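You operate a simulated robot arm through the tools that you are given. There is no shell and no other tool.

Carry out the task below with a simulated robot arm. There is one attempt and no reset: what you move stays moved.

## Task
The reel cut out: unwind it fully, then reset it and run the heater at 1.
Fine: heater switch off before the reset, on after it.
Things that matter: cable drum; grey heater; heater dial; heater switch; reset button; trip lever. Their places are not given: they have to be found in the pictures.

The check looks at the end state, three seconds after you hand in, the way a careful person would. Anything else that was tipped, shoved, dropped, spilled or broken makes it a failure.

## Robot
A 7-joint arm with a three-finger gripper, fixed in place. Base frame: the origin is on the floor under the middle of its stand, x ahead of it, y to its left, z up; the work surface is at about z = 0.891. Readings come in m, rad, newtons and seconds.
It reaches about 1.342 m from its shoulder. Its first joint turns from -2.897 to 2.897 rad. Payload 2.69 kg.
The TCP is the grasp point between the finger pads, 0.03 m short of the fingertips. In the tool frame z runs along the fingers and y along their closing line. The gripper opens to 0.128 m; its body begins 0.117 m behind the TCP.
Orientation is told as [roll, pitch, yaw] about the base's x, y, z axes, in that order, counted from this pose: with the fingers straight down and closing along the base's y, the tool's x points along the base's -x, its y along +y and its z along -z.

## Interface
- The arm moves only by the tool send_rows. Its arguments are lists of equal length, an entry for each row: "offset": the shift along the tool's x, y, z in m, a list of three; "dr": the turn, a rotation vector about the tool's x, y, z in rad, a list of three; "fingers": the gripper command, from -1 (shut) to 1 (fully open), values between in proportion. In form: {"offset": [[tx, ty, tz], ...], "dr": [[ax, ay, az], ...], "fingers": [fingers, ...]}. A call has 1 to 20 rows; each row shifts and turns the commanded pose from where the row before left it, along the tool's axes as they then stand. Each row takes 0.2 s and may step no farther than 0.05 m and 0.15 rad from the row before; otherwise, or with a gripper value out of range, the whole call is refused. Where a pose cannot be reached the arm comes as near as it can. A force on the tool above 40 N (or 10 N above the force at the start of the call, whichever is more), or a blocked arm, ends the call early, and 0.2 s more pass. Each finger travels about 0.127 m/s and halts on what it meets, pressing with about 39 N; the grip force reading is that of the motor and also rises with nothing between the fingers. The clock runs only during rows and for 0.2 s after the last one: add rows that do not move to give the fingers time. The reply holds the time, the measured pose of the TCP, the force on the tool along the base axes, the opening and the grip force, in the units named above and with some noise, with the torque about the TCP (base axes, N m) and any sound that the robot's microphone picked up.
- Cameras (640 x 400 px; columns grow to the right, rows downward): "scene" is fixed at [0.2203, 0.6512, 1.6899]; the picture's right is [0.10, -0.99, 0.00], its down [-0.88, -0.09, -0.47] and it looks along [0.47, 0.05, -0.88] (base axes); focal length 214 px, centre (320, 200). "wrist" rides on the gripper at [0.058, 0.054, -0.131] in the tool frame; the picture's right is [-0.68, 0.74, 0.00], its down [-0.62, -0.57, -0.55] and it looks along [-0.40, -0.37, 0.84] (tool axes); focal length 234 px, centre (320, 200).
- snapshot(camera): a new picture of that camera. The clock stands still meanwhile.
- raise_lower(by): moves the trunk up (or, below 0, down) by that many m; the arm rides with it, the base frame stays. It gives what a move gives, with no picture.
- probe_pixels(camera, pixels): for up to 12 pixels [column, row] of the newest picture of that camera ("zoom" is the newest enlarged one), the place [x, y, z] in the base frame of the surface seen there, good to about 0.003 m. The clock stands still meanwhile.
- close_up(camera, box): a new picture of the part [left, top, right, bottom] of that camera's present view, enlarged. The clock stands still meanwhile.
- sign_off(): hands the job in; it is judged then, once.

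Open the gripper and draw the arm clear of the work before you hand the job in, unless the task says otherwise.

The tools are called after "Emit:" as a command line: name --argument value ..., lists and objects as JSON in quotes. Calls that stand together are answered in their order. send_rows: Moves the arm, as the interface text tells. Its arguments: {"type":"object","properties":{"offset":{"type":"array","items":{"type":"array","items":{"type":"number"}}},"dr":{"type":"array","items":{"type":"array","items":{"type":"number"}}},"fingers":{"type":"array","items":{"type":"number"}}},"required":["offset","dr","fingers"]} The other tools are called the same way: raise_lower (by) moves the trunk up or down; snapshot (camera) takes a picture; probe_pixels (camera, pixels) gives the place of the surface under pixels of a picture; close_up (camera, box) takes an enlarged picture of a part of a camera's view; sign_off () hands the job in.

At the start:

```text
clock: 0.0
eef_pos: [0.4871, 0.2772, 1.3592]
ee_rot: [0.001, -0.001, 0.0]
ft_force: [0.5, -0.1, 0.2]
ft_torque: [0.01, 0.03, -0.02]
opening: 0.1277
gripper_force: 0.0
trunk travel left (down, up): [-0.15, 0.2]
```

scene: 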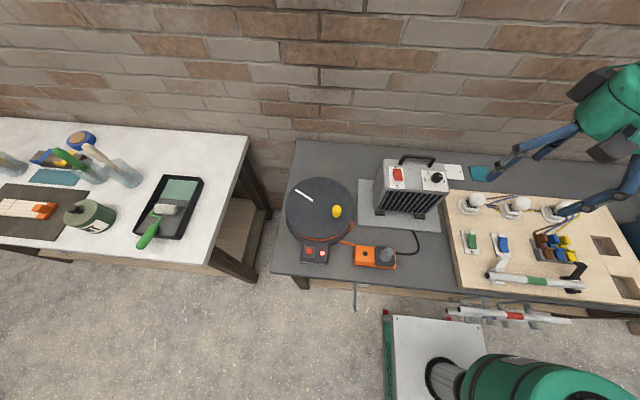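
wrist: 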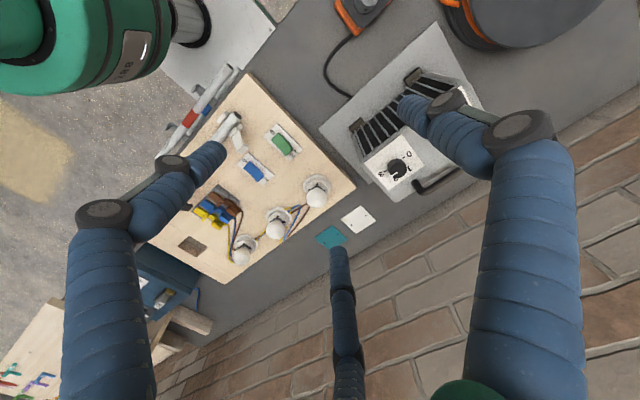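

The scene picture shows the cable drum (near 320,210), grey heater (near 412,187), and an orange box with reset (near 375,255). I take close-ups of these parts.

Emit:
close_up --camera "scene" --box '[270, 160, 370, 280]'

Emit:
close_up --camera "scene" --box '[350, 140, 470, 220]'

Emit:
close_up --camera "scene" --box '[280, 220, 440, 320]'

```text
3.33 times, centred on (320, 220) of scene
```

zoom: 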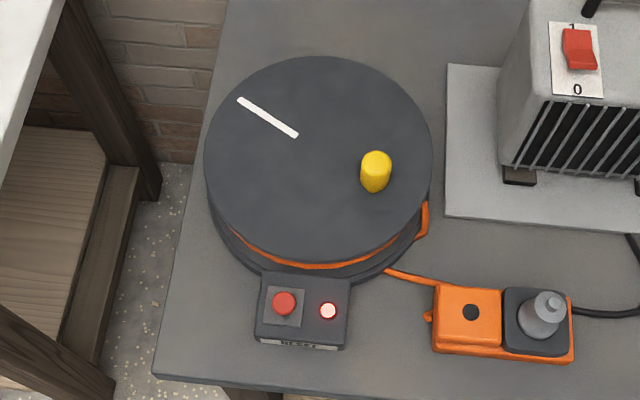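

```text
5.00 times, centred on (410, 180) of scene
```

zoom: 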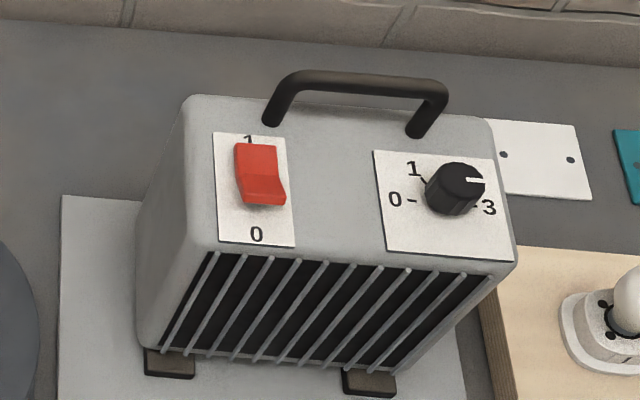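

```text
4.00 times, centred on (360, 270) of scene
```

zoom: 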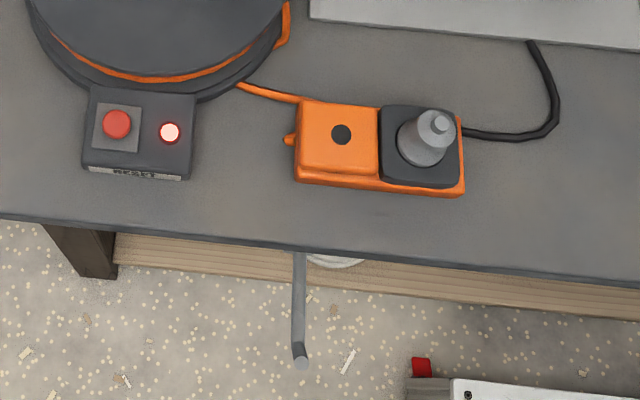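

I see the drum with a yellow knob, a box with a red reset button and a lit lamp, a grey rod hanging below the table edge near (355,290), and the heater with switch and dial. I probe their places.

Emit:
probe_pixels --camera "zoom" --pixels '[[117, 124], [169, 132], [298, 262], [298, 300], [299, 360], [340, 135], [435, 120], [135, 172], [240, 85], [340, 260], [420, 160], [60, 195]]'

Emit:
probe_pixels --camera "scene" --pixels '[[336, 211], [320, 208], [288, 205], [353, 205], [320, 180], [320, 238], [298, 193], [312, 200], [398, 174], [437, 178], [415, 158], [380, 225]]'

```text
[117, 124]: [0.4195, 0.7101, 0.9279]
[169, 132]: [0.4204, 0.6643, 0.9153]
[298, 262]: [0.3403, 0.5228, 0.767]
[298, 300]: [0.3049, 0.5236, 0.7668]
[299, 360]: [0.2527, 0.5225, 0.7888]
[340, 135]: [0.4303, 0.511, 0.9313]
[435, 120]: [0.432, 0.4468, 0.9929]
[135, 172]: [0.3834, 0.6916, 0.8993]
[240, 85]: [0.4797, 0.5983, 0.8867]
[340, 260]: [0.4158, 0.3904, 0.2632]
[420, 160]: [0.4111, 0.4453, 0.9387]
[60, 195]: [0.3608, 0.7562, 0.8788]
```

```text
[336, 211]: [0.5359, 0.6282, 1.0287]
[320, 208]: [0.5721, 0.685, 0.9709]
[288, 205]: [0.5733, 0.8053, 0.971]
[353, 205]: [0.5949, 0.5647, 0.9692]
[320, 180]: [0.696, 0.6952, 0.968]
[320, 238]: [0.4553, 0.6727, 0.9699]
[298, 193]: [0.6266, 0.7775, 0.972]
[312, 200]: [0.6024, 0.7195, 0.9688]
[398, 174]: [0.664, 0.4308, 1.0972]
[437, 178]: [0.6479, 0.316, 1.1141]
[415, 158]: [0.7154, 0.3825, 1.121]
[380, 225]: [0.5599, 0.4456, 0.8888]
```

The lamp and reset button sit on a box at about (0.42, 0.69, 0.92), and the drum's top is at z 0.97. I zoom in on the rod under the table edge and on the drum rim for more detail.

Emit:
close_up --camera "scene" --box '[330, 270, 380, 320]'

Emit:
close_up --camera "scene" --box '[290, 230, 350, 270]'

Emit:
close_up --camera "scene" --box '[418, 162, 454, 186]'

Emit:
close_up --camera "scene" --box '[380, 160, 416, 184]'

Emit:
close_up --camera "wrist" --box '[340, 120, 460, 200]'

```text
8.00 times, centred on (355, 295) of scene
```

zoom: 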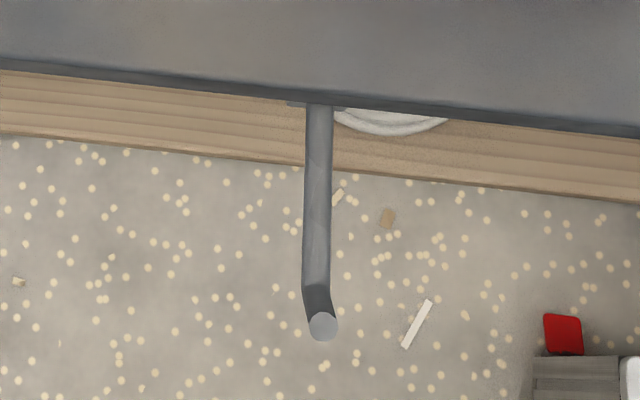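

```text
10.00 times, centred on (320, 250) of scene
```

zoom: 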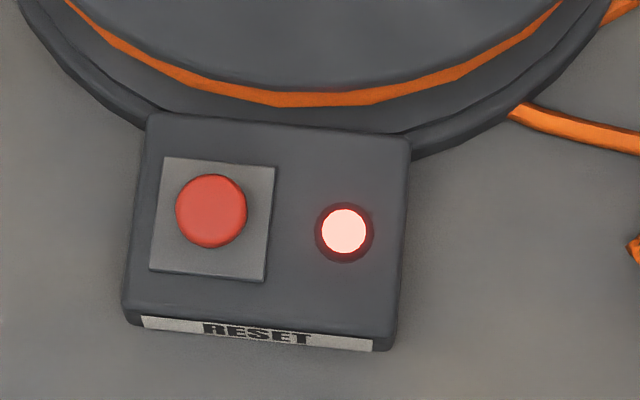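

```text
16.00 times, centred on (436, 174) of scene
```

zoom: 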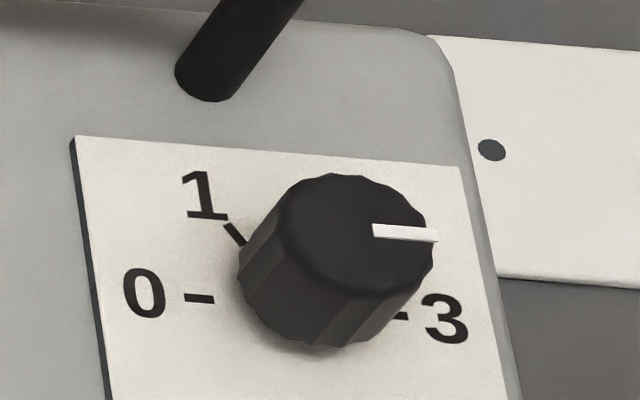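

```text
16.00 times, centred on (398, 172) of scene
```

zoom: 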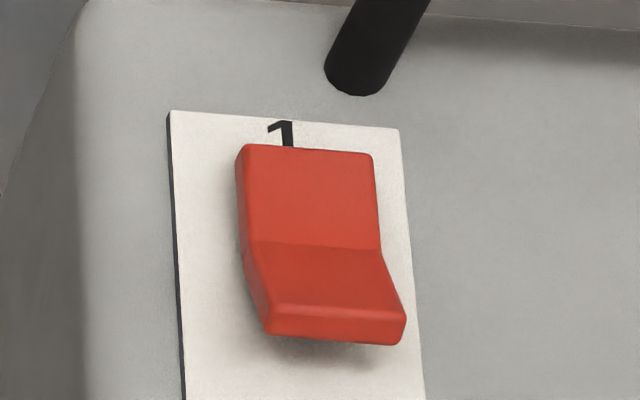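

```text
5.00 times, centred on (400, 160) of wrist
```

zoom: 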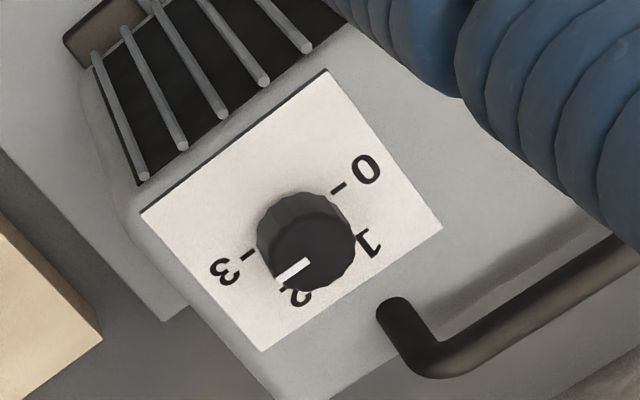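

The dial's white mark lies along the 0–3 line pointing to 3, and the rocker's "1" end looks pressed in (on). I move the arm to look at the drum's cable exit and reset box with the wrist camera, turning it to look toward +y.

Emit:
send_rows --offset '[[0.021, 0.033, 0.0275], [0.021, 0.033, 0.0275], [0.021, 0.033, 0.0275], [0.021, 0.033, 0.0275], [0, 0, 0], [0, 0, 0], [0, 0, 0], [0, 0, 0], [0, 0, 0], [0, 0, 0], [0, 0, 0], [0, 0, 0], [0, 0, 0], [0, 0, 0], [0, 0, 0]]' --dr '[[0, 0, 0], [0, 0, 0], [0, 0, 0], [0, 0, 0], [0, 0, -0.1428], [0, 0, -0.1428], [0, 0, -0.1428], [0, 0, -0.1428], [0, 0, -0.1428], [0, 0, -0.1428], [0, 0, -0.1428], [0, 0, -0.1428], [0, 0, -0.1428], [0, 0, -0.1428], [0, 0, -0.1428]]' --fingers '[1, 1, 1, 1, 1, 1, 1, 1, 1, 1, 1, 1, 1, 1, 1]'

```text
clock: 3.2
eef_pos: [0.4021, 0.409, 1.2502]
ee_rot: [-0.001, 0.0, 1.572]
ft_force: [-0.1, -0.4, 1.2]
ft_torque: [0.02, -0.01, 0.03]
opening: 0.1277
gripper_force: 0.0
trunk travel left (down, up): [-0.15, 0.2]
```

The arm arrived with yaw 1.572. I take pictures from both cameras.

Emit:
snapshot --camera "wrist"

Emit:
snapshot --camera "scene"

```text
taken
```

wrist: 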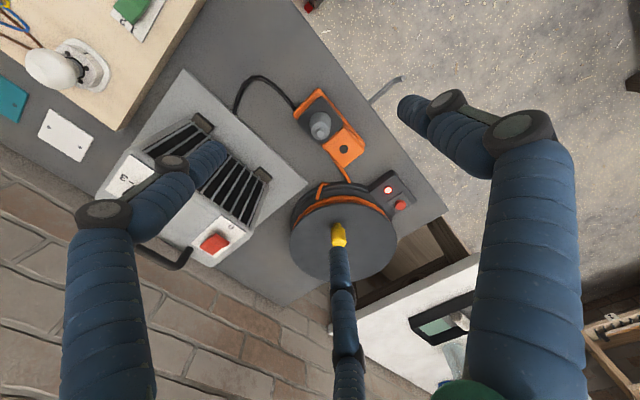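

```text
taken
```

scene: 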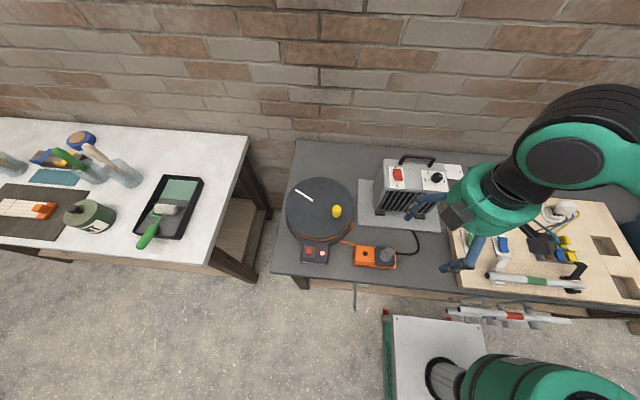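

The wrist view shows the drum at (345,235), reset box at (390,190) and the socket at (330,130). I zoom in on the drum cable exit.

Emit:
close_up --camera "wrist" --box '[270, 160, 430, 260]'

Emit:
close_up --camera "wrist" --box '[340, 60, 420, 110]'

Emit:
close_up --camera "wrist" --box '[280, 160, 360, 210]'

```text
4.00 times, centred on (350, 210) of wrist
```

zoom: 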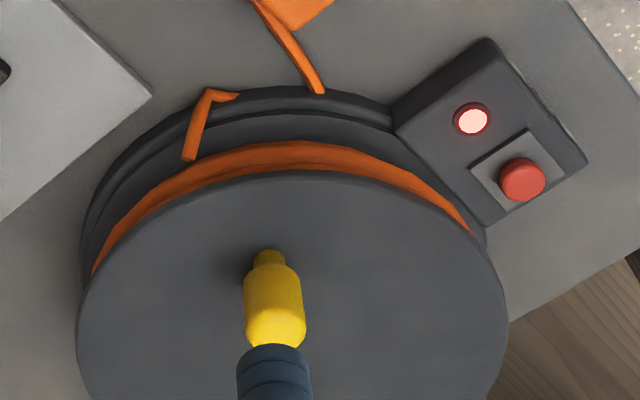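

```text
8.00 times, centred on (380, 85) of wrist
```

zoom: 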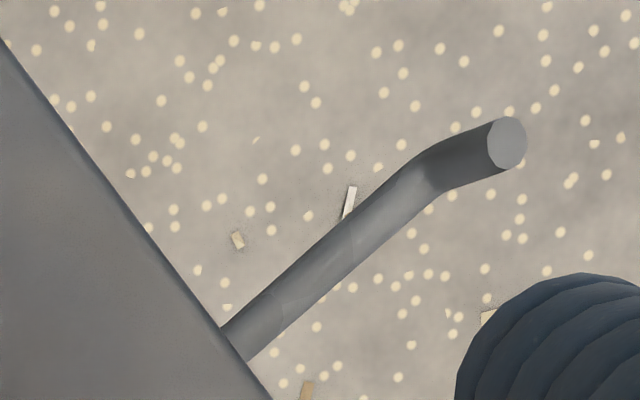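

```text
8.00 times, centred on (320, 185) of wrist
```

zoom: 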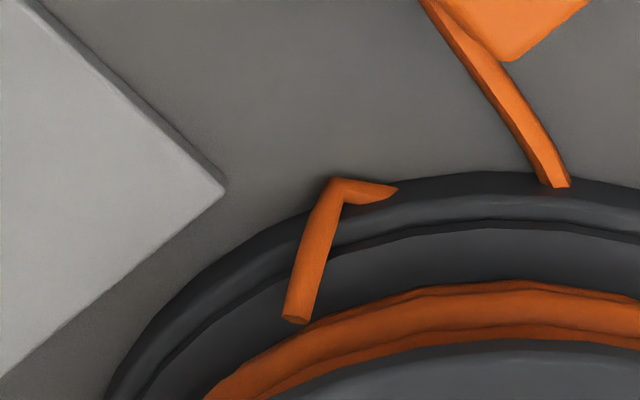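

The bent orange piece at (340,185)–(295,320) of the zoom links the base rim with the winding. I probe it to see which way the cable leaves the drum.

Emit:
probe_pixels --camera "zoom" --pixels '[[297, 312], [310, 270], [325, 220], [340, 190], [365, 190], [390, 190], [553, 180], [500, 90], [430, 310], [520, 240], [480, 345], [200, 260]]'

Emit:
probe_pixels --camera "wrist" --pixels '[[388, 189], [400, 204], [401, 79], [385, 88], [374, 98], [340, 233], [320, 125], [344, 150], [213, 243], [131, 175]]'

```text
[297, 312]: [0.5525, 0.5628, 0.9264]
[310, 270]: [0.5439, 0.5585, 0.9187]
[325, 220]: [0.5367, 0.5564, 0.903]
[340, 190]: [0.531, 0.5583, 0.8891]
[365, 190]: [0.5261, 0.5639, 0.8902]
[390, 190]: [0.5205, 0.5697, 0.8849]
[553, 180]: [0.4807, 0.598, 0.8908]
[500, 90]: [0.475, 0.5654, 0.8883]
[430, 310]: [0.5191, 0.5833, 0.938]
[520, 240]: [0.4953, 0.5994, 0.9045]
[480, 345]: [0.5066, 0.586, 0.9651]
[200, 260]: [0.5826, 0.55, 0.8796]
```

```text
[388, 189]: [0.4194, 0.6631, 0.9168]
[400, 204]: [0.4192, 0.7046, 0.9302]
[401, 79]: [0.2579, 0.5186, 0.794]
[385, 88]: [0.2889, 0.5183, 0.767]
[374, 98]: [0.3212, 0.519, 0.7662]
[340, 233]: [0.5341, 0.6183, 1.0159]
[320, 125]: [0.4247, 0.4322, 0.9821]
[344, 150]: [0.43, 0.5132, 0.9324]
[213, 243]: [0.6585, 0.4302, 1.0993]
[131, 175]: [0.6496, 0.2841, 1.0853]
```

The cable leaves the drum's -y side heading toward -x, so it should pay out with a clockwise turn seen from above. I probe the fingers in the wrist view to learn their layout, plus the heater top.

Emit:
probe_pixels --camera "wrist" --pixels '[[403, 104], [445, 97], [520, 125], [215, 150], [172, 162], [103, 210], [340, 250], [340, 290], [347, 345], [460, 130], [150, 205], [540, 250]]'

Emit:
close_up --camera "wrist" --box '[90, 110, 290, 280]'

```text
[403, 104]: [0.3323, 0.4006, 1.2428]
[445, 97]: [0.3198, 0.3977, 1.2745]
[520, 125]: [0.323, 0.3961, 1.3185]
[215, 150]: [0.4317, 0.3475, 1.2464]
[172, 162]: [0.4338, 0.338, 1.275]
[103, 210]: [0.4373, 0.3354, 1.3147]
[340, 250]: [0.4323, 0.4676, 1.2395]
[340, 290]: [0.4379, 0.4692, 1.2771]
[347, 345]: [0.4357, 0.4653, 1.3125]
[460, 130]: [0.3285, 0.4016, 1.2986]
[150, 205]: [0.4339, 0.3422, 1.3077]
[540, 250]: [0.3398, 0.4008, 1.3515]
```

```text
2.35 times, centred on (190, 195) of wrist
```

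zoom: 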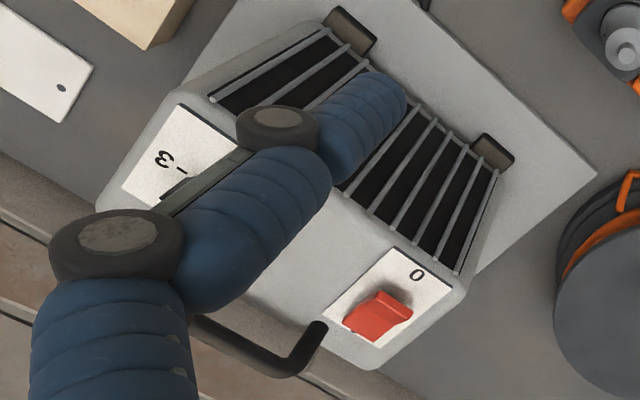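

The fingers sit 120° apart: one on tool +y and two at -y ±x, about 0.065 m out when open. I now get precise heater geometry from the scene camera, which still sees the switch (398,174) and dial (437,178).

Emit:
close_up --camera "scene" --box '[380, 150, 460, 200]'

```text
8.00 times, centred on (420, 175) of scene
```

zoom: 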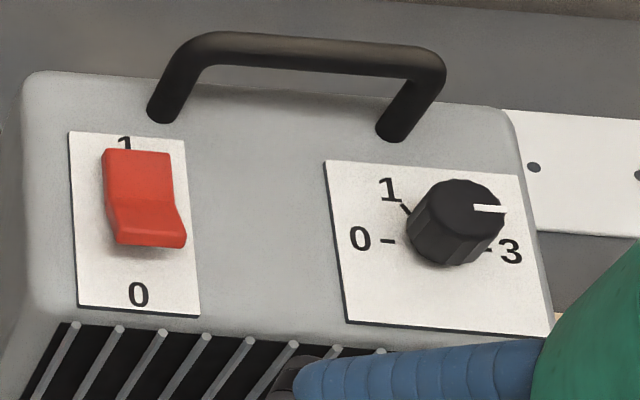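

I probe points on the rocker, panel, dial and handle in this close-up.

Emit:
probe_pixels --camera "zoom" --pixels '[[138, 160], [140, 195], [148, 230], [150, 242], [110, 195], [178, 205], [138, 296], [85, 220], [175, 290], [160, 115], [390, 133], [300, 55]]'

Emit:
probe_pixels --camera "zoom" --pixels '[[458, 208], [430, 190], [490, 195], [458, 183], [460, 235], [490, 209], [445, 258], [360, 240], [510, 252], [390, 190], [215, 40], [430, 65]]'

```text
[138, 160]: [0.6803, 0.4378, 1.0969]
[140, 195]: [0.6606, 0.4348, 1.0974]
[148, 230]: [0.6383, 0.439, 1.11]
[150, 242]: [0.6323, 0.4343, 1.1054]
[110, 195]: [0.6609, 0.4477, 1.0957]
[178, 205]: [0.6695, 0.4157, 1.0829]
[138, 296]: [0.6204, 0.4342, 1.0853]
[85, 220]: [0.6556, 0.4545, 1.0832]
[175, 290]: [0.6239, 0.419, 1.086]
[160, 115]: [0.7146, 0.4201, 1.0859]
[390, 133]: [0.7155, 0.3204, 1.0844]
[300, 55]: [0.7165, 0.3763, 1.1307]
```

```text
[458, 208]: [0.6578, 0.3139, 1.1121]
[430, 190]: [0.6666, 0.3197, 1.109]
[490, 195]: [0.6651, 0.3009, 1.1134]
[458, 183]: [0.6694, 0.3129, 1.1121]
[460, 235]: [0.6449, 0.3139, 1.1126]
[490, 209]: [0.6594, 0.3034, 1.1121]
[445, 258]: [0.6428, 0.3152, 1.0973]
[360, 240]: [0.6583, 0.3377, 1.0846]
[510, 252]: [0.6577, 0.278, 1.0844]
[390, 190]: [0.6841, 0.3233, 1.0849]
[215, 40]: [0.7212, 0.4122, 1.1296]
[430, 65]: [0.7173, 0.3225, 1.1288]
```

Panel surface is z≈1.085; rocker spans x 0.632–0.684 at y≈0.434 with its "0" end raised to 1.110; knob centre ≈(0.658,0.308), top 1.112; handle legs at x 0.715. I turn the wrist back, close the fingers and go above the rocker's 0 end at z 1.25.

Emit:
send_rows --offset '[[0, 0, 0], [0, 0, 0], [0, 0, 0], [0, 0, 0], [0, 0, 0], [0, 0, 0], [0, 0, 0], [0, 0, 0], [0, 0, 0], [0, 0, 0], [0, 0, 0], [-0.047, 0.005, 0], [-0.047, 0.005, 0], [-0.047, 0.005, 0], [-0.047, 0.005, 0], [-0.047, 0.005, 0], [0, 0, 0]]' --dr '[[0, 0, 0.1428], [0, 0, 0.1428], [0, 0, 0.1428], [0, 0, 0.1428], [0, 0, 0.1428], [0, 0, 0.1428], [0, 0, 0.1428], [0, 0, 0.1428], [0, 0, 0.1428], [0, 0, 0.1428], [0, 0, 0.1428], [0, 0, 0], [0, 0, 0], [0, 0, 0], [0, 0, 0], [0, 0, 0], [0, 0, 0]]' --fingers '[-1, -1, -1, -1, -1, -1, -1, -1, -1, -1, -1, -1, -1, -1, -1, -1, -1]'

```text
clock: 6.8
eef_pos: [0.6396, 0.4335, 1.2486]
ee_rot: [0.001, -0.001, 0.001]
ft_force: [0.0, -0.6, 0.6]
ft_torque: [0.03, 0.1, 0.02]
opening: 0.002
gripper_force: 31.4
trunk travel left (down, up): [-0.15, 0.2]
```

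The gripper is closed above the rocker. I take both pictures to see the closed fingertip shape.

Emit:
snapshot --camera "wrist"

Emit:
close_up --camera "scene" --box '[360, 80, 520, 200]'

```text
taken
```

wrist: 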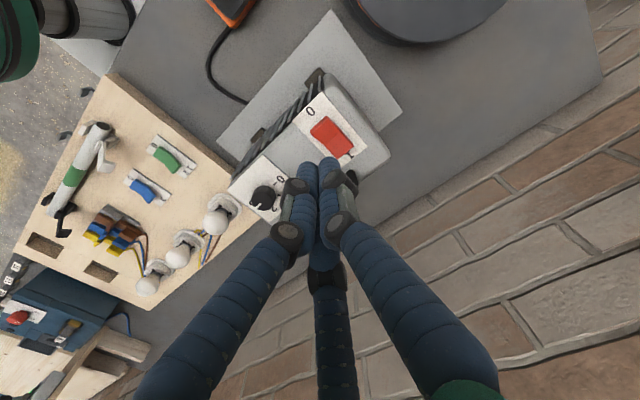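

```text
3.33 times, centred on (440, 140) of scene
```

zoom: 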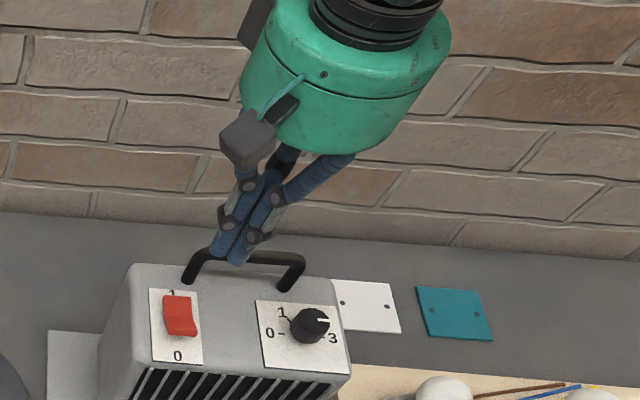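

The closed tips form a narrow cluster. I descend above the rocker's 0 end (x≈0.634) to just short of touching, then by small steps.

Emit:
send_rows --offset '[[0.0056, 0, 0.045], [0, 0, 0.045], [0, 0, 0.008], [0, 0, 0.005], [0, 0, 0.004], [0, 0, 0.004], [0, 0, 0.003], [0, 0, 0.003]]' --dr '[[0, 0, 0], [0, 0, 0], [0, 0, 0], [0, 0, 0], [0, 0, 0], [0, 0, 0], [0, 0, 0], [0, 0, 0]]' --fingers '[-1, -1, -1, -1, -1, -1, -1, -1]'

```text
clock: 8.6
eef_pos: [0.6313, 0.4327, 1.1334]
ee_rot: [-0.001, -0.002, 0.001]
ft_force: [-0.1, 0.5, 0.0]
ft_torque: [0.0, 0.01, 0.01]
opening: 0.0022
gripper_force: 31.5
trunk travel left (down, up): [-0.15, 0.2]
```

TCP is at 1.133 with no lasting force. I look at whether the rocker has moved.

Emit:
close_up --camera "scene" --box '[370, 130, 450, 200]'

Emit:
snapshot --camera "wrist"

```text
5.71 times, centred on (410, 165) of scene
```

zoom: 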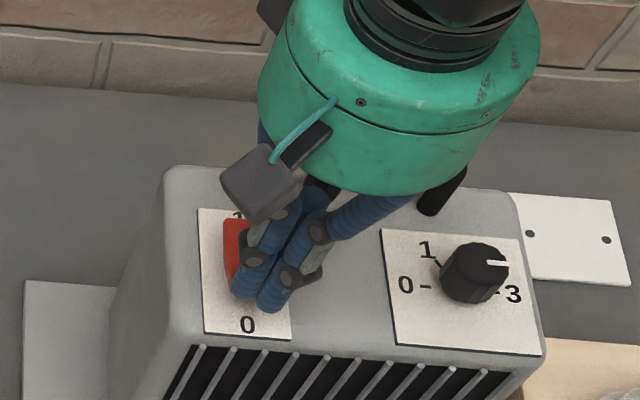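

```text
taken
```

wrist: 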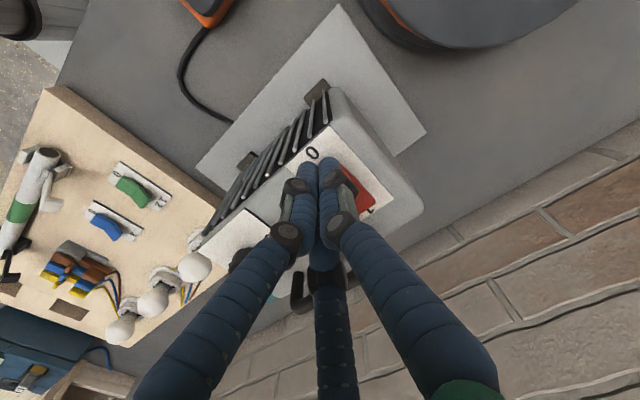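

No click has been heard yet and the tips cover the rocker's near end. I keep pressing down in small steps.

Emit:
send_rows --offset '[[0, 0, 0.003], [0, 0, 0.003], [0, 0, 0.003], [0, 0, 0.003]]' --dr '[[0, 0, 0], [0, 0, 0], [0, 0, 0], [0, 0, 0]]' --fingers '[-1, -1, -1, -1]'

```text
clock: 9.6
eef_pos: [0.6302, 0.4338, 1.1248]
ee_rot: [0.002, -0.005, 0.001]
ft_force: [-7.7, 0.0, 34.0]
ft_torque: [-0.06, -0.09, -0.06]
opening: 0.0061
gripper_force: 31.7
trunk travel left (down, up): [-0.15, 0.2]
```

The force rose to 34 N with the tips near z 1.095. I back off and look at the rocker.

Emit:
send_rows --offset '[[0, 0, -0.02], [0, 0, -0.04], [0, 0, -0.04], [-0.0, -0.04, -0.02], [0, -0.04, 0], [0, 0, 0]]' --dr '[[0, 0, 0], [0, 0, 0], [0, 0, 0], [0, 0, 0], [0, 0, 0], [0, 0, 0]]' --fingers '[-1, -1, -1, -1, -1, -1]'

Emit:
close_up --camera "scene" --box '[380, 150, 460, 200]'

```text
clock: 11.0
eef_pos: [0.6316, 0.3503, 1.2399]
ee_rot: [0.001, 0.001, 0.0]
ft_force: [0.0, -0.8, 0.6]
ft_torque: [0.06, 0.02, 0.02]
opening: 0.0022
gripper_force: 31.6
trunk travel left (down, up): [-0.15, 0.2]
```

```text
8.00 times, centred on (420, 175) of scene
```

zoom: 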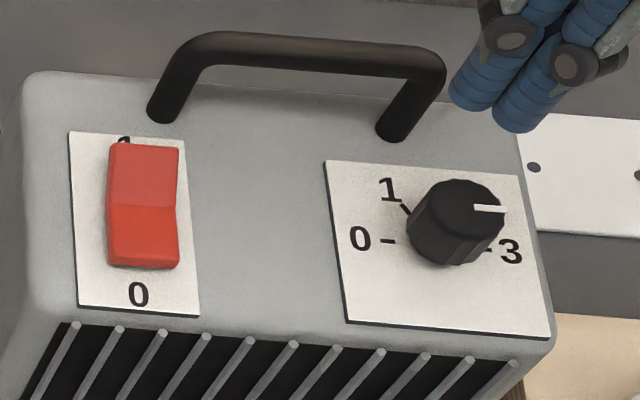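

The rocker has changed: its near edge now sits at row 268 and the far edge covers the "1". I probe both ends to confirm the tilt.

Emit:
probe_pixels --camera "zoom" --pixels '[[142, 152], [142, 175], [142, 198], [145, 220], [145, 240], [145, 256]]'

```text
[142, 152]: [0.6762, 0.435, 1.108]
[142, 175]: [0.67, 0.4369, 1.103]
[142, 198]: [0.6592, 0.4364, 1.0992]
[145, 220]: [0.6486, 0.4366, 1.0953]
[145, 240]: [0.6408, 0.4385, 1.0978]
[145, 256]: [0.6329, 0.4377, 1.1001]
```

The rocker is now tipped to 0 (far end 1.108, near end 1.098): off. Next I go above the dial knob (0.658, 0.308), turn the wrist by -48°, and open the fingers to about 0.06.

Emit:
send_rows --offset '[[-0.0132, -0.0211, 0], [-0.0132, -0.0211, 0], [0, 0, 0], [0, 0, 0], [0, 0, 0], [0, 0, 0], [0, 0, 0], [0, 0, 0], [0, 0, 0]]' --dr '[[0, 0, 0], [0, 0, 0], [0, 0, 0.1397], [0, 0, 0.1397], [0, 0, 0.1397], [0, 0, 0.1397], [0, 0, 0.1397], [0, 0, 0.1397], [0, 0, 0]]' --fingers '[-0.05, -0.05, -0.05, -0.05, -0.05, -0.05, -0.05, -0.05, -0.05]'

Emit:
snapshot --camera "wrist"

Emit:
close_up --camera "scene" --box '[380, 120, 500, 200]'

```text
clock: 13.0
eef_pos: [0.6581, 0.3112, 1.2408]
ee_rot: [0.0, 0.0, -0.839]
ft_force: [0.1, -0.2, -0.8]
ft_torque: [-0.01, 0.0, 0.01]
opening: 0.0607
gripper_force: 0.1
trunk travel left (down, up): [-0.15, 0.2]
```

```text
taken
```

wrist: 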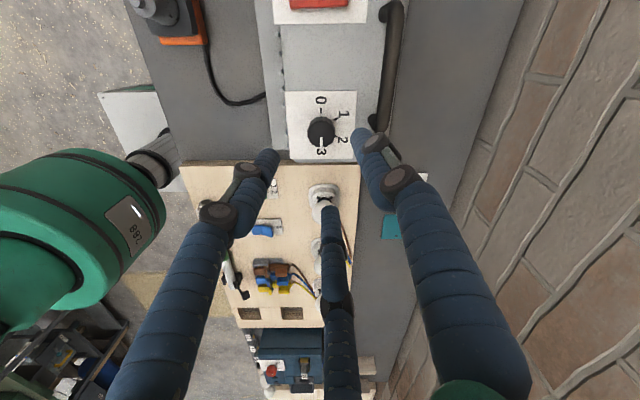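

```text
5.00 times, centred on (440, 160) of scene
```

zoom: 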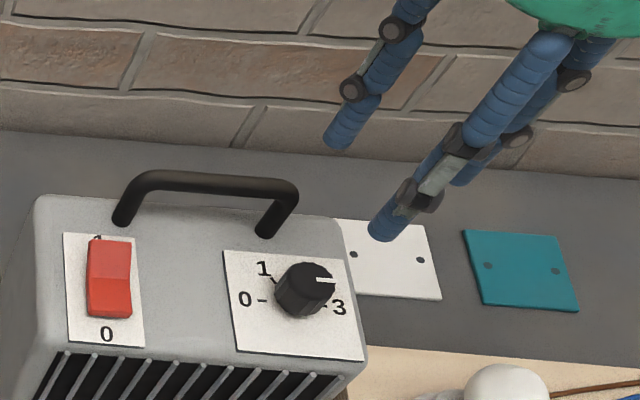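

The wrist view shows the dial at (321,130) pointing to 3. I zoom and probe the knob's centre from here.

Emit:
close_up --camera "wrist" --box '[280, 85, 376, 165]'

```text
5.00 times, centred on (328, 125) of wrist
```

zoom: 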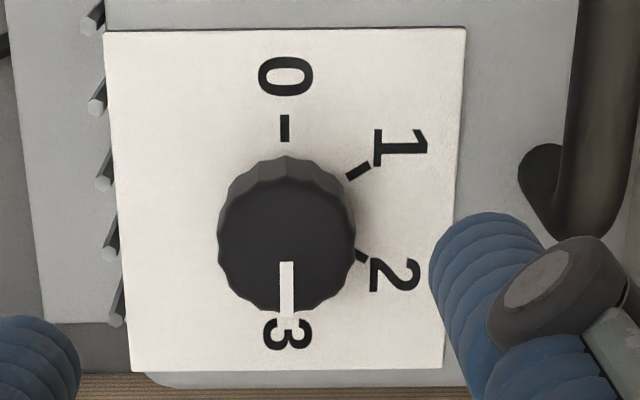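

Emit:
probe_pixels --camera "zoom" --pixels '[[287, 244], [222, 240], [350, 240], [286, 190], [287, 305], [285, 130], [357, 171], [362, 257], [560, 170]]'

```text
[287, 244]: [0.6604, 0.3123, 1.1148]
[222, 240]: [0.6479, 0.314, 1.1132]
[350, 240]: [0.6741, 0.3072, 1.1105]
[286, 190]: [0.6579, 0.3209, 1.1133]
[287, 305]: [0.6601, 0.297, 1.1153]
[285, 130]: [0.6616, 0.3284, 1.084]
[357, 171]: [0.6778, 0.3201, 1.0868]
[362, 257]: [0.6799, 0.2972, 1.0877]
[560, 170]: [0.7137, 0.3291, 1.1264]
```

Knob centre is about (0.660, 0.309), with marks 60° apart: 1 lies 120° counter-clockwise from 3. I centre and lower the open fingers around the knob.

Emit:
send_rows --offset '[[-0.0028, 0, 0.03], [0, 0, 0.04], [0, 0, 0.025], [0, 0, 0.015], [0, 0, 0.006], [0, 0, 0.003]]' --dr '[[0, 0, 0], [0, 0, 0], [0, 0, 0], [0, 0, 0], [0, 0, 0], [0, 0, 0]]' --fingers '[-0.05, -0.05, -0.05, -0.05, -0.05, -0.05]'

Emit:
snapshot --camera "wrist"

Emit:
close_up --camera "scene" --box '[380, 130, 476, 200]'

```text
clock: 14.4
eef_pos: [0.6603, 0.3088, 1.1225]
ee_rot: [-0.001, 0.0, -0.839]
ft_force: [0.1, 0.2, 0.2]
ft_torque: [0.04, 0.0, 0.02]
opening: 0.0609
gripper_force: 0.0
trunk travel left (down, up): [-0.15, 0.2]
```

```text
taken
```

wrist: 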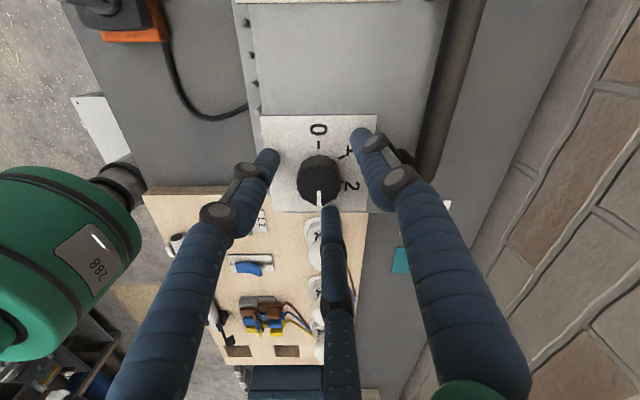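

```text
5.71 times, centred on (428, 165) of scene
```

zoom: 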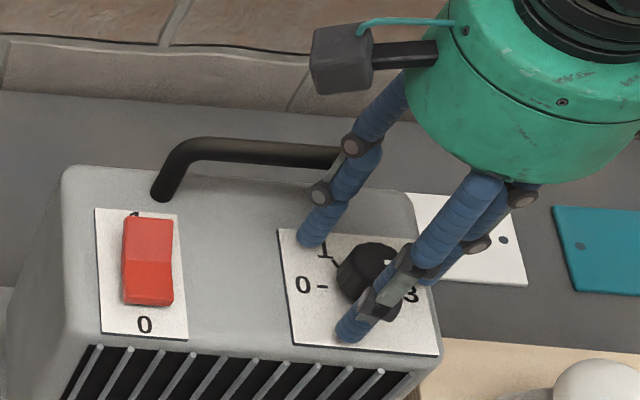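

The three fingers surround the knob. I close on it and watch the opening.

Emit:
send_rows --offset '[[0, 0, 0], [0, 0, 0], [0, 0, 0]]' --dr '[[0, 0, 0], [0, 0, 0], [0, 0, 0]]' --fingers '[-1, -1, -1]'

```text
clock: 15.2
eef_pos: [0.6588, 0.3087, 1.1227]
ee_rot: [0.0, -0.001, -0.838]
ft_force: [-2.9, -10.6, 0.4]
ft_torque: [-0.9, 0.28, 0.09]
opening: 0.0304
gripper_force: 38.1
trunk travel left (down, up): [-0.15, 0.2]
```

The knob is gripped (opening 0.030) with a side force of about 10 N toward -y. I shift slightly that way to relax it, then turn 60° counter-clockwise.

Emit:
send_rows --offset '[[-0.0012, -0.0017, 0], [0, 0, 0], [0, 0, 0], [0, 0, 0], [0, 0, 0], [0, 0, 0], [0, 0, 0], [0, 0, 0], [0, 0, 0]]' --dr '[[0, 0, 0], [0, 0, 0], [0, 0, -0.1496], [0, 0, -0.1496], [0, 0, -0.1496], [0, 0, -0.1496], [0, 0, -0.1496], [0, 0, -0.1496], [0, 0, -0.1496]]' --fingers '[-1, -1, -1, -1, -1, -1, -1, -1, -1]'

Emit:
snapshot --camera "wrist"

Emit:
close_up --camera "scene" --box '[380, 130, 476, 200]'

```text
clock: 17.2
eef_pos: [0.6582, 0.3071, 1.1214]
ee_rot: [0.0, 0.001, 0.214]
ft_force: [-1.7, -2.0, 0.0]
ft_torque: [-0.35, 0.02, -0.02]
opening: 0.03
gripper_force: 38.8
trunk travel left (down, up): [-0.15, 0.2]
```

```text
taken
```

wrist: 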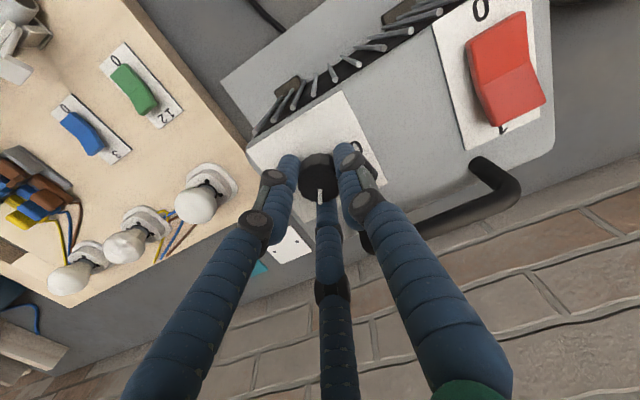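

```text
5.71 times, centred on (428, 165) of scene
```

zoom: 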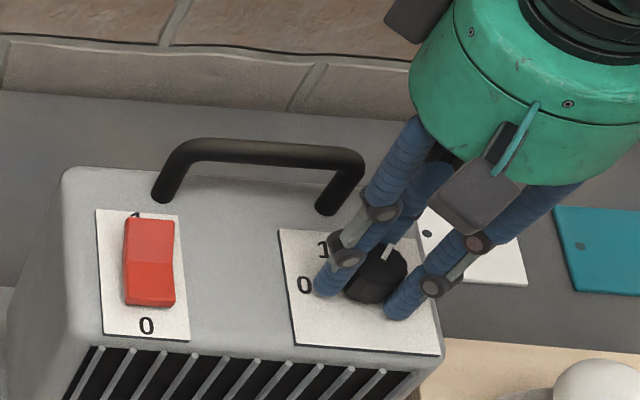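

The knob turned with the gripper to 2. I open, turn the wrist back by 60° around the knob, and grip again.

Emit:
send_rows --offset '[[0, 0, 0], [0, 0, 0], [0, 0, 0], [0, 0, 0], [0, 0, 0], [0, 0, 0], [0, 0, 0], [0, 0, 0], [0, 0, 0], [0, 0, 0], [0, 0, 0], [0, 0, 0], [0, 0, 0]]' --dr '[[0, 0, 0], [0, 0, 0], [0, 0, 0.1496], [0, 0, 0.1496], [0, 0, 0.1496], [0, 0, 0.1496], [0, 0, 0.1496], [0, 0, 0.1496], [0, 0, 0.1496], [0, 0, 0], [0, 0, 0], [0, 0, 0], [0, 0, 0]]' --fingers '[-0.05, -0.05, -0.05, -0.05, -0.05, -0.05, -0.05, -0.05, -0.05, -0.05, -1, -1, -1]'

Emit:
snapshot --camera "wrist"

```text
clock: 20.0
eef_pos: [0.6596, 0.3074, 1.1206]
ee_rot: [-0.002, 0.0, -0.838]
ft_force: [0.6, 0.1, 0.9]
ft_torque: [-0.06, -0.02, -0.03]
opening: 0.0301
gripper_force: 38.9
trunk travel left (down, up): [-0.15, 0.2]
```

```text
taken
```

wrist: 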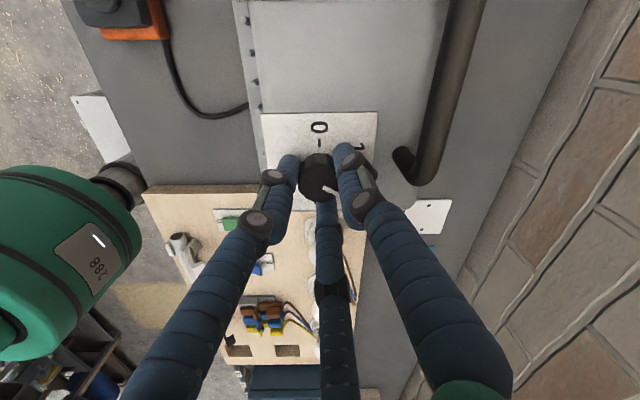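

The pointer is now toward 2 and the grip is centred. I turn another 60° counter-clockwise to reach 1.

Emit:
send_rows --offset '[[0, 0, 0], [0, 0, 0], [0, 0, 0], [0, 0, 0], [0, 0, 0], [0, 0, 0], [0, 0, 0], [0, 0, 0]]' --dr '[[0, 0, -0.1496], [0, 0, -0.1496], [0, 0, -0.1496], [0, 0, -0.1496], [0, 0, -0.1496], [0, 0, -0.1496], [0, 0, -0.1496], [0, 0, 0]]' --fingers '[-1, -1, -1, -1, -1, -1, -1, -1]'

Emit:
send_rows --offset '[[0, 0, 0], [0, 0, 0], [0, 0, 0], [0, 0, -0.03], [0, 0, -0.04], [0, 0, -0.04], [0, 0, 0]]' --dr '[[0, 0, 0], [0, 0, 0], [0, 0, 0], [0, 0, 0], [0, 0, 0], [0, 0, 0], [0, 0, 0]]' --fingers '[-0.05, -0.05, -0.05, -0.05, -0.05, -0.05, -0.05]'

Emit:
snapshot --camera "wrist"

Emit:
close_up --camera "scene" --box '[380, 150, 460, 200]'

```text
clock: 21.8
eef_pos: [0.6584, 0.3074, 1.1209]
ee_rot: [0.001, 0.002, 0.211]
ft_force: [-1.9, -4.7, 0.5]
ft_torque: [-0.32, 0.13, 0.0]
opening: 0.0301
gripper_force: 39.2
trunk travel left (down, up): [-0.15, 0.2]
```

```text
clock: 23.4
eef_pos: [0.659, 0.3072, 1.2322]
ee_rot: [0.001, 0.0, 0.209]
ft_force: [-0.2, -0.5, 0.2]
ft_torque: [0.06, -0.03, 0.0]
opening: 0.0609
gripper_force: 0.0
trunk travel left (down, up): [-0.15, 0.2]
```

```text
taken
```

wrist: 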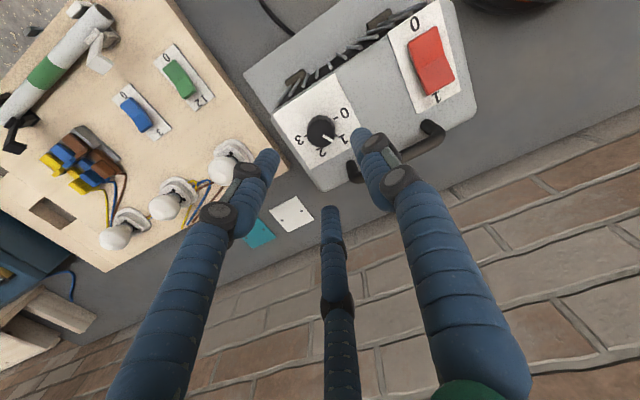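

```text
8.00 times, centred on (420, 175) of scene
```

zoom: 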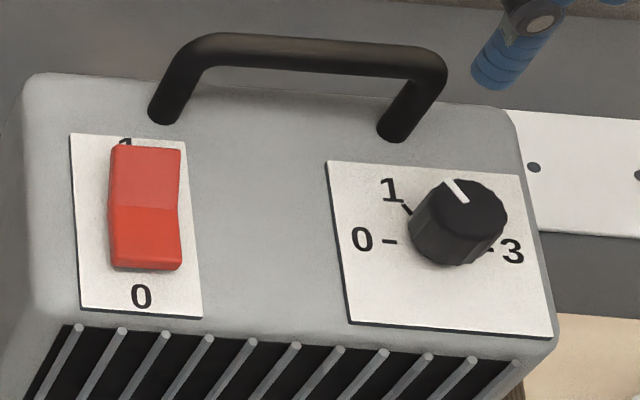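

The pointer now slants up-left, parallel to the "1" tick. I check with an enlarged wrist view.

Emit:
close_up --camera "wrist" --box '[272, 90, 368, 170]'

```text
5.00 times, centred on (320, 130) of wrist
```

zoom: 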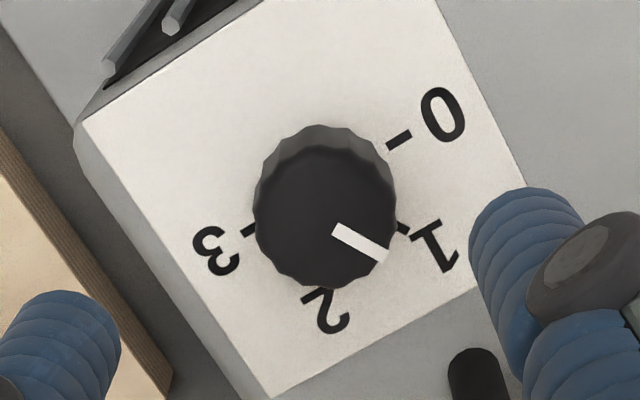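

The pointer (from 335,230 to 383,255) lines up with the "1" tick, so the dial is at 1. Next I go above the yellow drum knob at about (0.536, 0.622), wrist at yaw 0.

Emit:
send_rows --offset '[[0, 0, -0.02], [0, 0, 0], [0.0154, 0.039, 0], [0.0154, 0.039, 0], [0.0154, 0.039, 0], [0.0154, 0.039, 0], [0.0154, 0.039, 0], [0.0154, 0.039, 0], [0.0154, 0.039, 0], [0.0154, 0.039, 0], [0, 0, 0]]' --dr '[[0, 0, 0.1045], [0, 0, 0.1045], [0, 0, 0], [0, 0, 0], [0, 0, 0], [0, 0, 0], [0, 0, 0], [0, 0, 0], [0, 0, 0], [0, 0, 0], [0, 0, 0]]' --fingers '[0.1, 0.1, 0.1, 0.1, 0.1, 0.1, 0.1, 0.1, 0.1, 0.1, 0.1]'

Emit:
snapshot --camera "wrist"

Emit:
snapshot --camera "scene"

```text
clock: 25.8
eef_pos: [0.5355, 0.6211, 1.2496]
ee_rot: [-0.001, -0.001, 0.001]
ft_force: [-0.7, 0.1, -0.2]
ft_torque: [-0.05, -0.03, -0.01]
opening: 0.0705
gripper_force: 0.0
trunk travel left (down, up): [-0.15, 0.2]
```

```text
taken
```

wrist: 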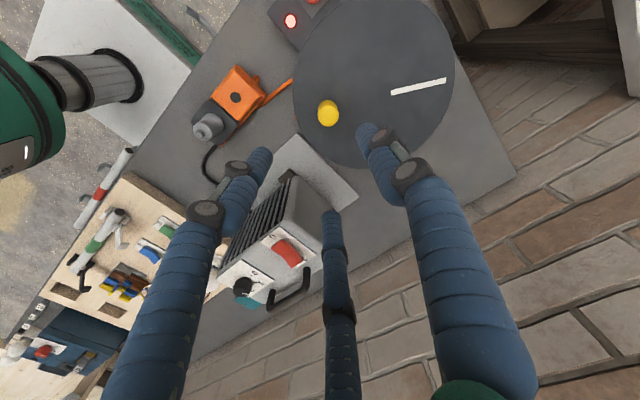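

```text
taken
```

scene: 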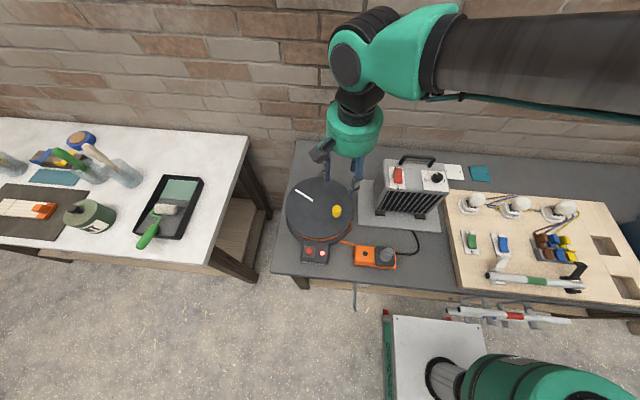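

The drum's top is well visible in the wrist view with the knob at (328,113). I probe the rim and the knob to fit the drum's centre.

Emit:
close_up --camera "wrist" --box '[260, 0, 480, 180]'

Emit:
probe_pixels --camera "wrist" --pixels '[[328, 113], [319, 118], [337, 118], [328, 123], [328, 104], [297, 90], [303, 120], [333, 160], [452, 60], [447, 30], [400, 93], [440, 80]]'

```text
2.22 times, centred on (370, 90) of wrist
```

zoom: 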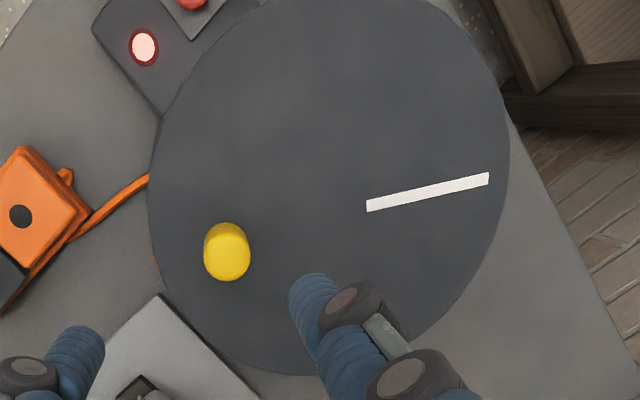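

```text
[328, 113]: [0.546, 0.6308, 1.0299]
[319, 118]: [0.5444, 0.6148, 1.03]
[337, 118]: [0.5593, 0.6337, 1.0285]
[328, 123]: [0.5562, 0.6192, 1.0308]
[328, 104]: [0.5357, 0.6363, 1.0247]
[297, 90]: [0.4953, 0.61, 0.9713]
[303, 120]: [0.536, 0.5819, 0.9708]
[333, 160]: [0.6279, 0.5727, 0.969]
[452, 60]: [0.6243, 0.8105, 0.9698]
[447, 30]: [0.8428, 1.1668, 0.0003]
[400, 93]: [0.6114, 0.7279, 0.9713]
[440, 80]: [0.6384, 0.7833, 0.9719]
```

I probe points right on the drum's rim and knob edge in the enlarged view for a better fit.

Emit:
probe_pixels --camera "zoom" --pixels '[[153, 190], [170, 120], [190, 310], [240, 355], [290, 371], [505, 150], [490, 60], [490, 240], [450, 310], [370, 205], [486, 178], [240, 20]]'

Emit:
probe_pixels --camera "zoom" --pixels '[[228, 258], [210, 258], [247, 258], [228, 242], [228, 277], [228, 232], [206, 240], [245, 235]]'

```text
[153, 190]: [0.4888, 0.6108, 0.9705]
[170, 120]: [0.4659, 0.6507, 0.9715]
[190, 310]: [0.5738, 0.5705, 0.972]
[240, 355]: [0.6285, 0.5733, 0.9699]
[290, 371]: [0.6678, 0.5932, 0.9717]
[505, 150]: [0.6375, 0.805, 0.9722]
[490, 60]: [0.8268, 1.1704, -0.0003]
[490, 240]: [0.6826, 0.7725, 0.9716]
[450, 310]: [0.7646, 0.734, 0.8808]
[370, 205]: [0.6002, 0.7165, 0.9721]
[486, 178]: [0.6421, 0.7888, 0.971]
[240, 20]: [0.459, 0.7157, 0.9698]
```

```text
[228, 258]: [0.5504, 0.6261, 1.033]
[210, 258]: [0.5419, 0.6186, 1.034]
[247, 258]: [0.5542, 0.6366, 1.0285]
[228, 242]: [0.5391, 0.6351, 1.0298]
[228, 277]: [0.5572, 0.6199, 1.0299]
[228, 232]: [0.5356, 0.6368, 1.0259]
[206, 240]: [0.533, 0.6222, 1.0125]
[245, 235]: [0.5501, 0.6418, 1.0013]
```

The fit gives drum centre ≈(0.585, 0.691), rim radius 0.126, and knob at ≈(0.549, 0.627), radius 0.074 at -120°, top z 1.033. I lower the open fingers around the knob with the tips staying about 1 cm above the drum.

Emit:
send_rows --offset '[[-0.0135, 0.006, 0], [0, 0, 0.045], [0, 0, 0.045], [0, 0, 0.045], [0, 0, 0.045], [0, 0, 0.04], [0, 0, 0.016], [0, 0, 0]]' --dr '[[0, 0, 0], [0, 0, 0], [0, 0, 0], [0, 0, 0], [0, 0, 0], [0, 0, 0], [0, 0, 0], [0, 0, 0]]' --fingers '[0.1, 0.1, 0.1, 0.1, 0.1, 0.1, 0.1, 0.1]'

Emit:
snapshot --camera "wrist"

Emit:
close_up --camera "scene" --box '[270, 150, 390, 270]'

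```text
clock: 27.6
eef_pos: [0.5493, 0.6263, 1.0151]
ee_rot: [0.001, -0.001, 0.002]
ft_force: [0.4, 0.2, -0.3]
ft_torque: [0.03, 0.0, 0.02]
opening: 0.0706
gripper_force: 0.1
trunk travel left (down, up): [-0.15, 0.2]
```

```text
taken
```

wrist: 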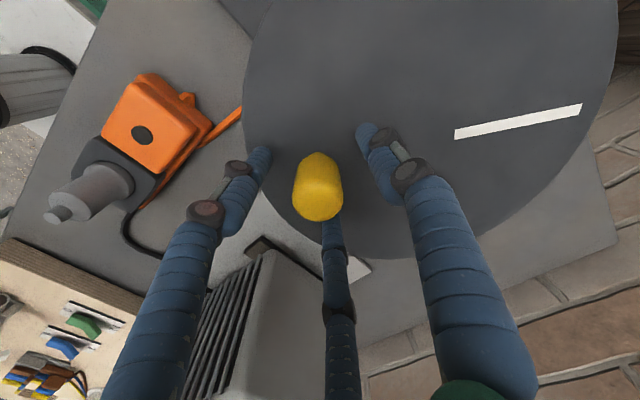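

```text
3.33 times, centred on (330, 210) of scene
```

zoom: 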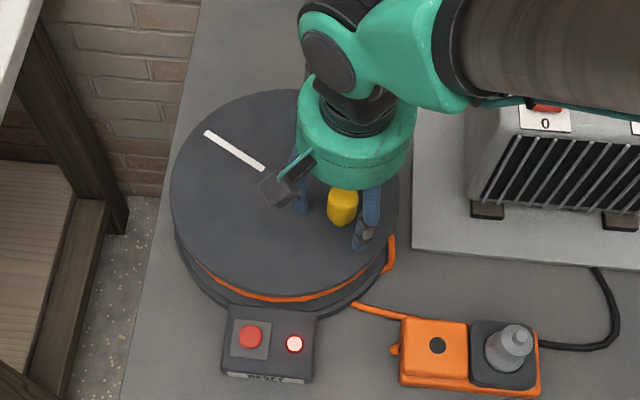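

The yellow knob is centred among the fingers. I close gently and read the opening.

Emit:
send_rows --offset '[[0, 0, 0], [0, 0, 0], [0, 0, 0]]' --dr '[[0, 0, 0], [0, 0, 0], [0, 0, 0]]' --fingers '[-1, -1, -1]'

```text
clock: 28.4
eef_pos: [0.549, 0.6251, 1.0138]
ee_rot: [-0.003, 0.0, 0.002]
ft_force: [-6.7, -8.2, 0.8]
ft_torque: [-0.39, 0.36, 0.02]
opening: 0.0308
gripper_force: 45.0
trunk travel left (down, up): [-0.15, 0.2]
```

The knob is held (opening 0.031). I loosen to a light cage (0.034) and try a 20° clockwise turn, the way the cable should pay out, watching the force.

Emit:
send_rows --offset '[[0.002, 0, 0], [0.0055, 0.0038, 0], [0.0055, 0.0039, 0], [0.0049, 0.0045, 0], [0.0045, 0.0049, 0], [0, 0, 0]]' --dr '[[0, 0, 0], [0, 0, 0], [0, 0, 0], [0, 0, 0], [0, 0, 0], [0, 0, 0]]' --fingers '[-0.47, -0.47, -0.47, -0.47, -0.47, -0.47]'

Emit:
close_up --camera "scene" --box '[270, 150, 390, 270]'

```text
clock: 29.8
eef_pos: [0.5266, 0.6435, 1.0158]
ee_rot: [0.001, -0.001, 0.001]
ft_force: [0.3, -0.7, -0.9]
ft_torque: [0.02, 0.03, 0.0]
opening: 0.0344
gripper_force: 0.4
trunk travel left (down, up): [-0.15, 0.2]
```

```text
3.33 times, centred on (330, 210) of scene
```

zoom: 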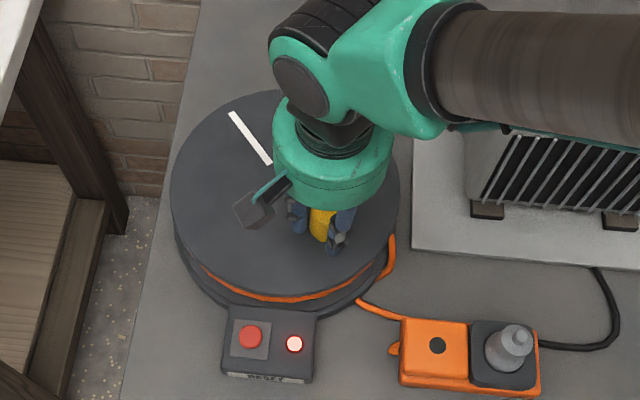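

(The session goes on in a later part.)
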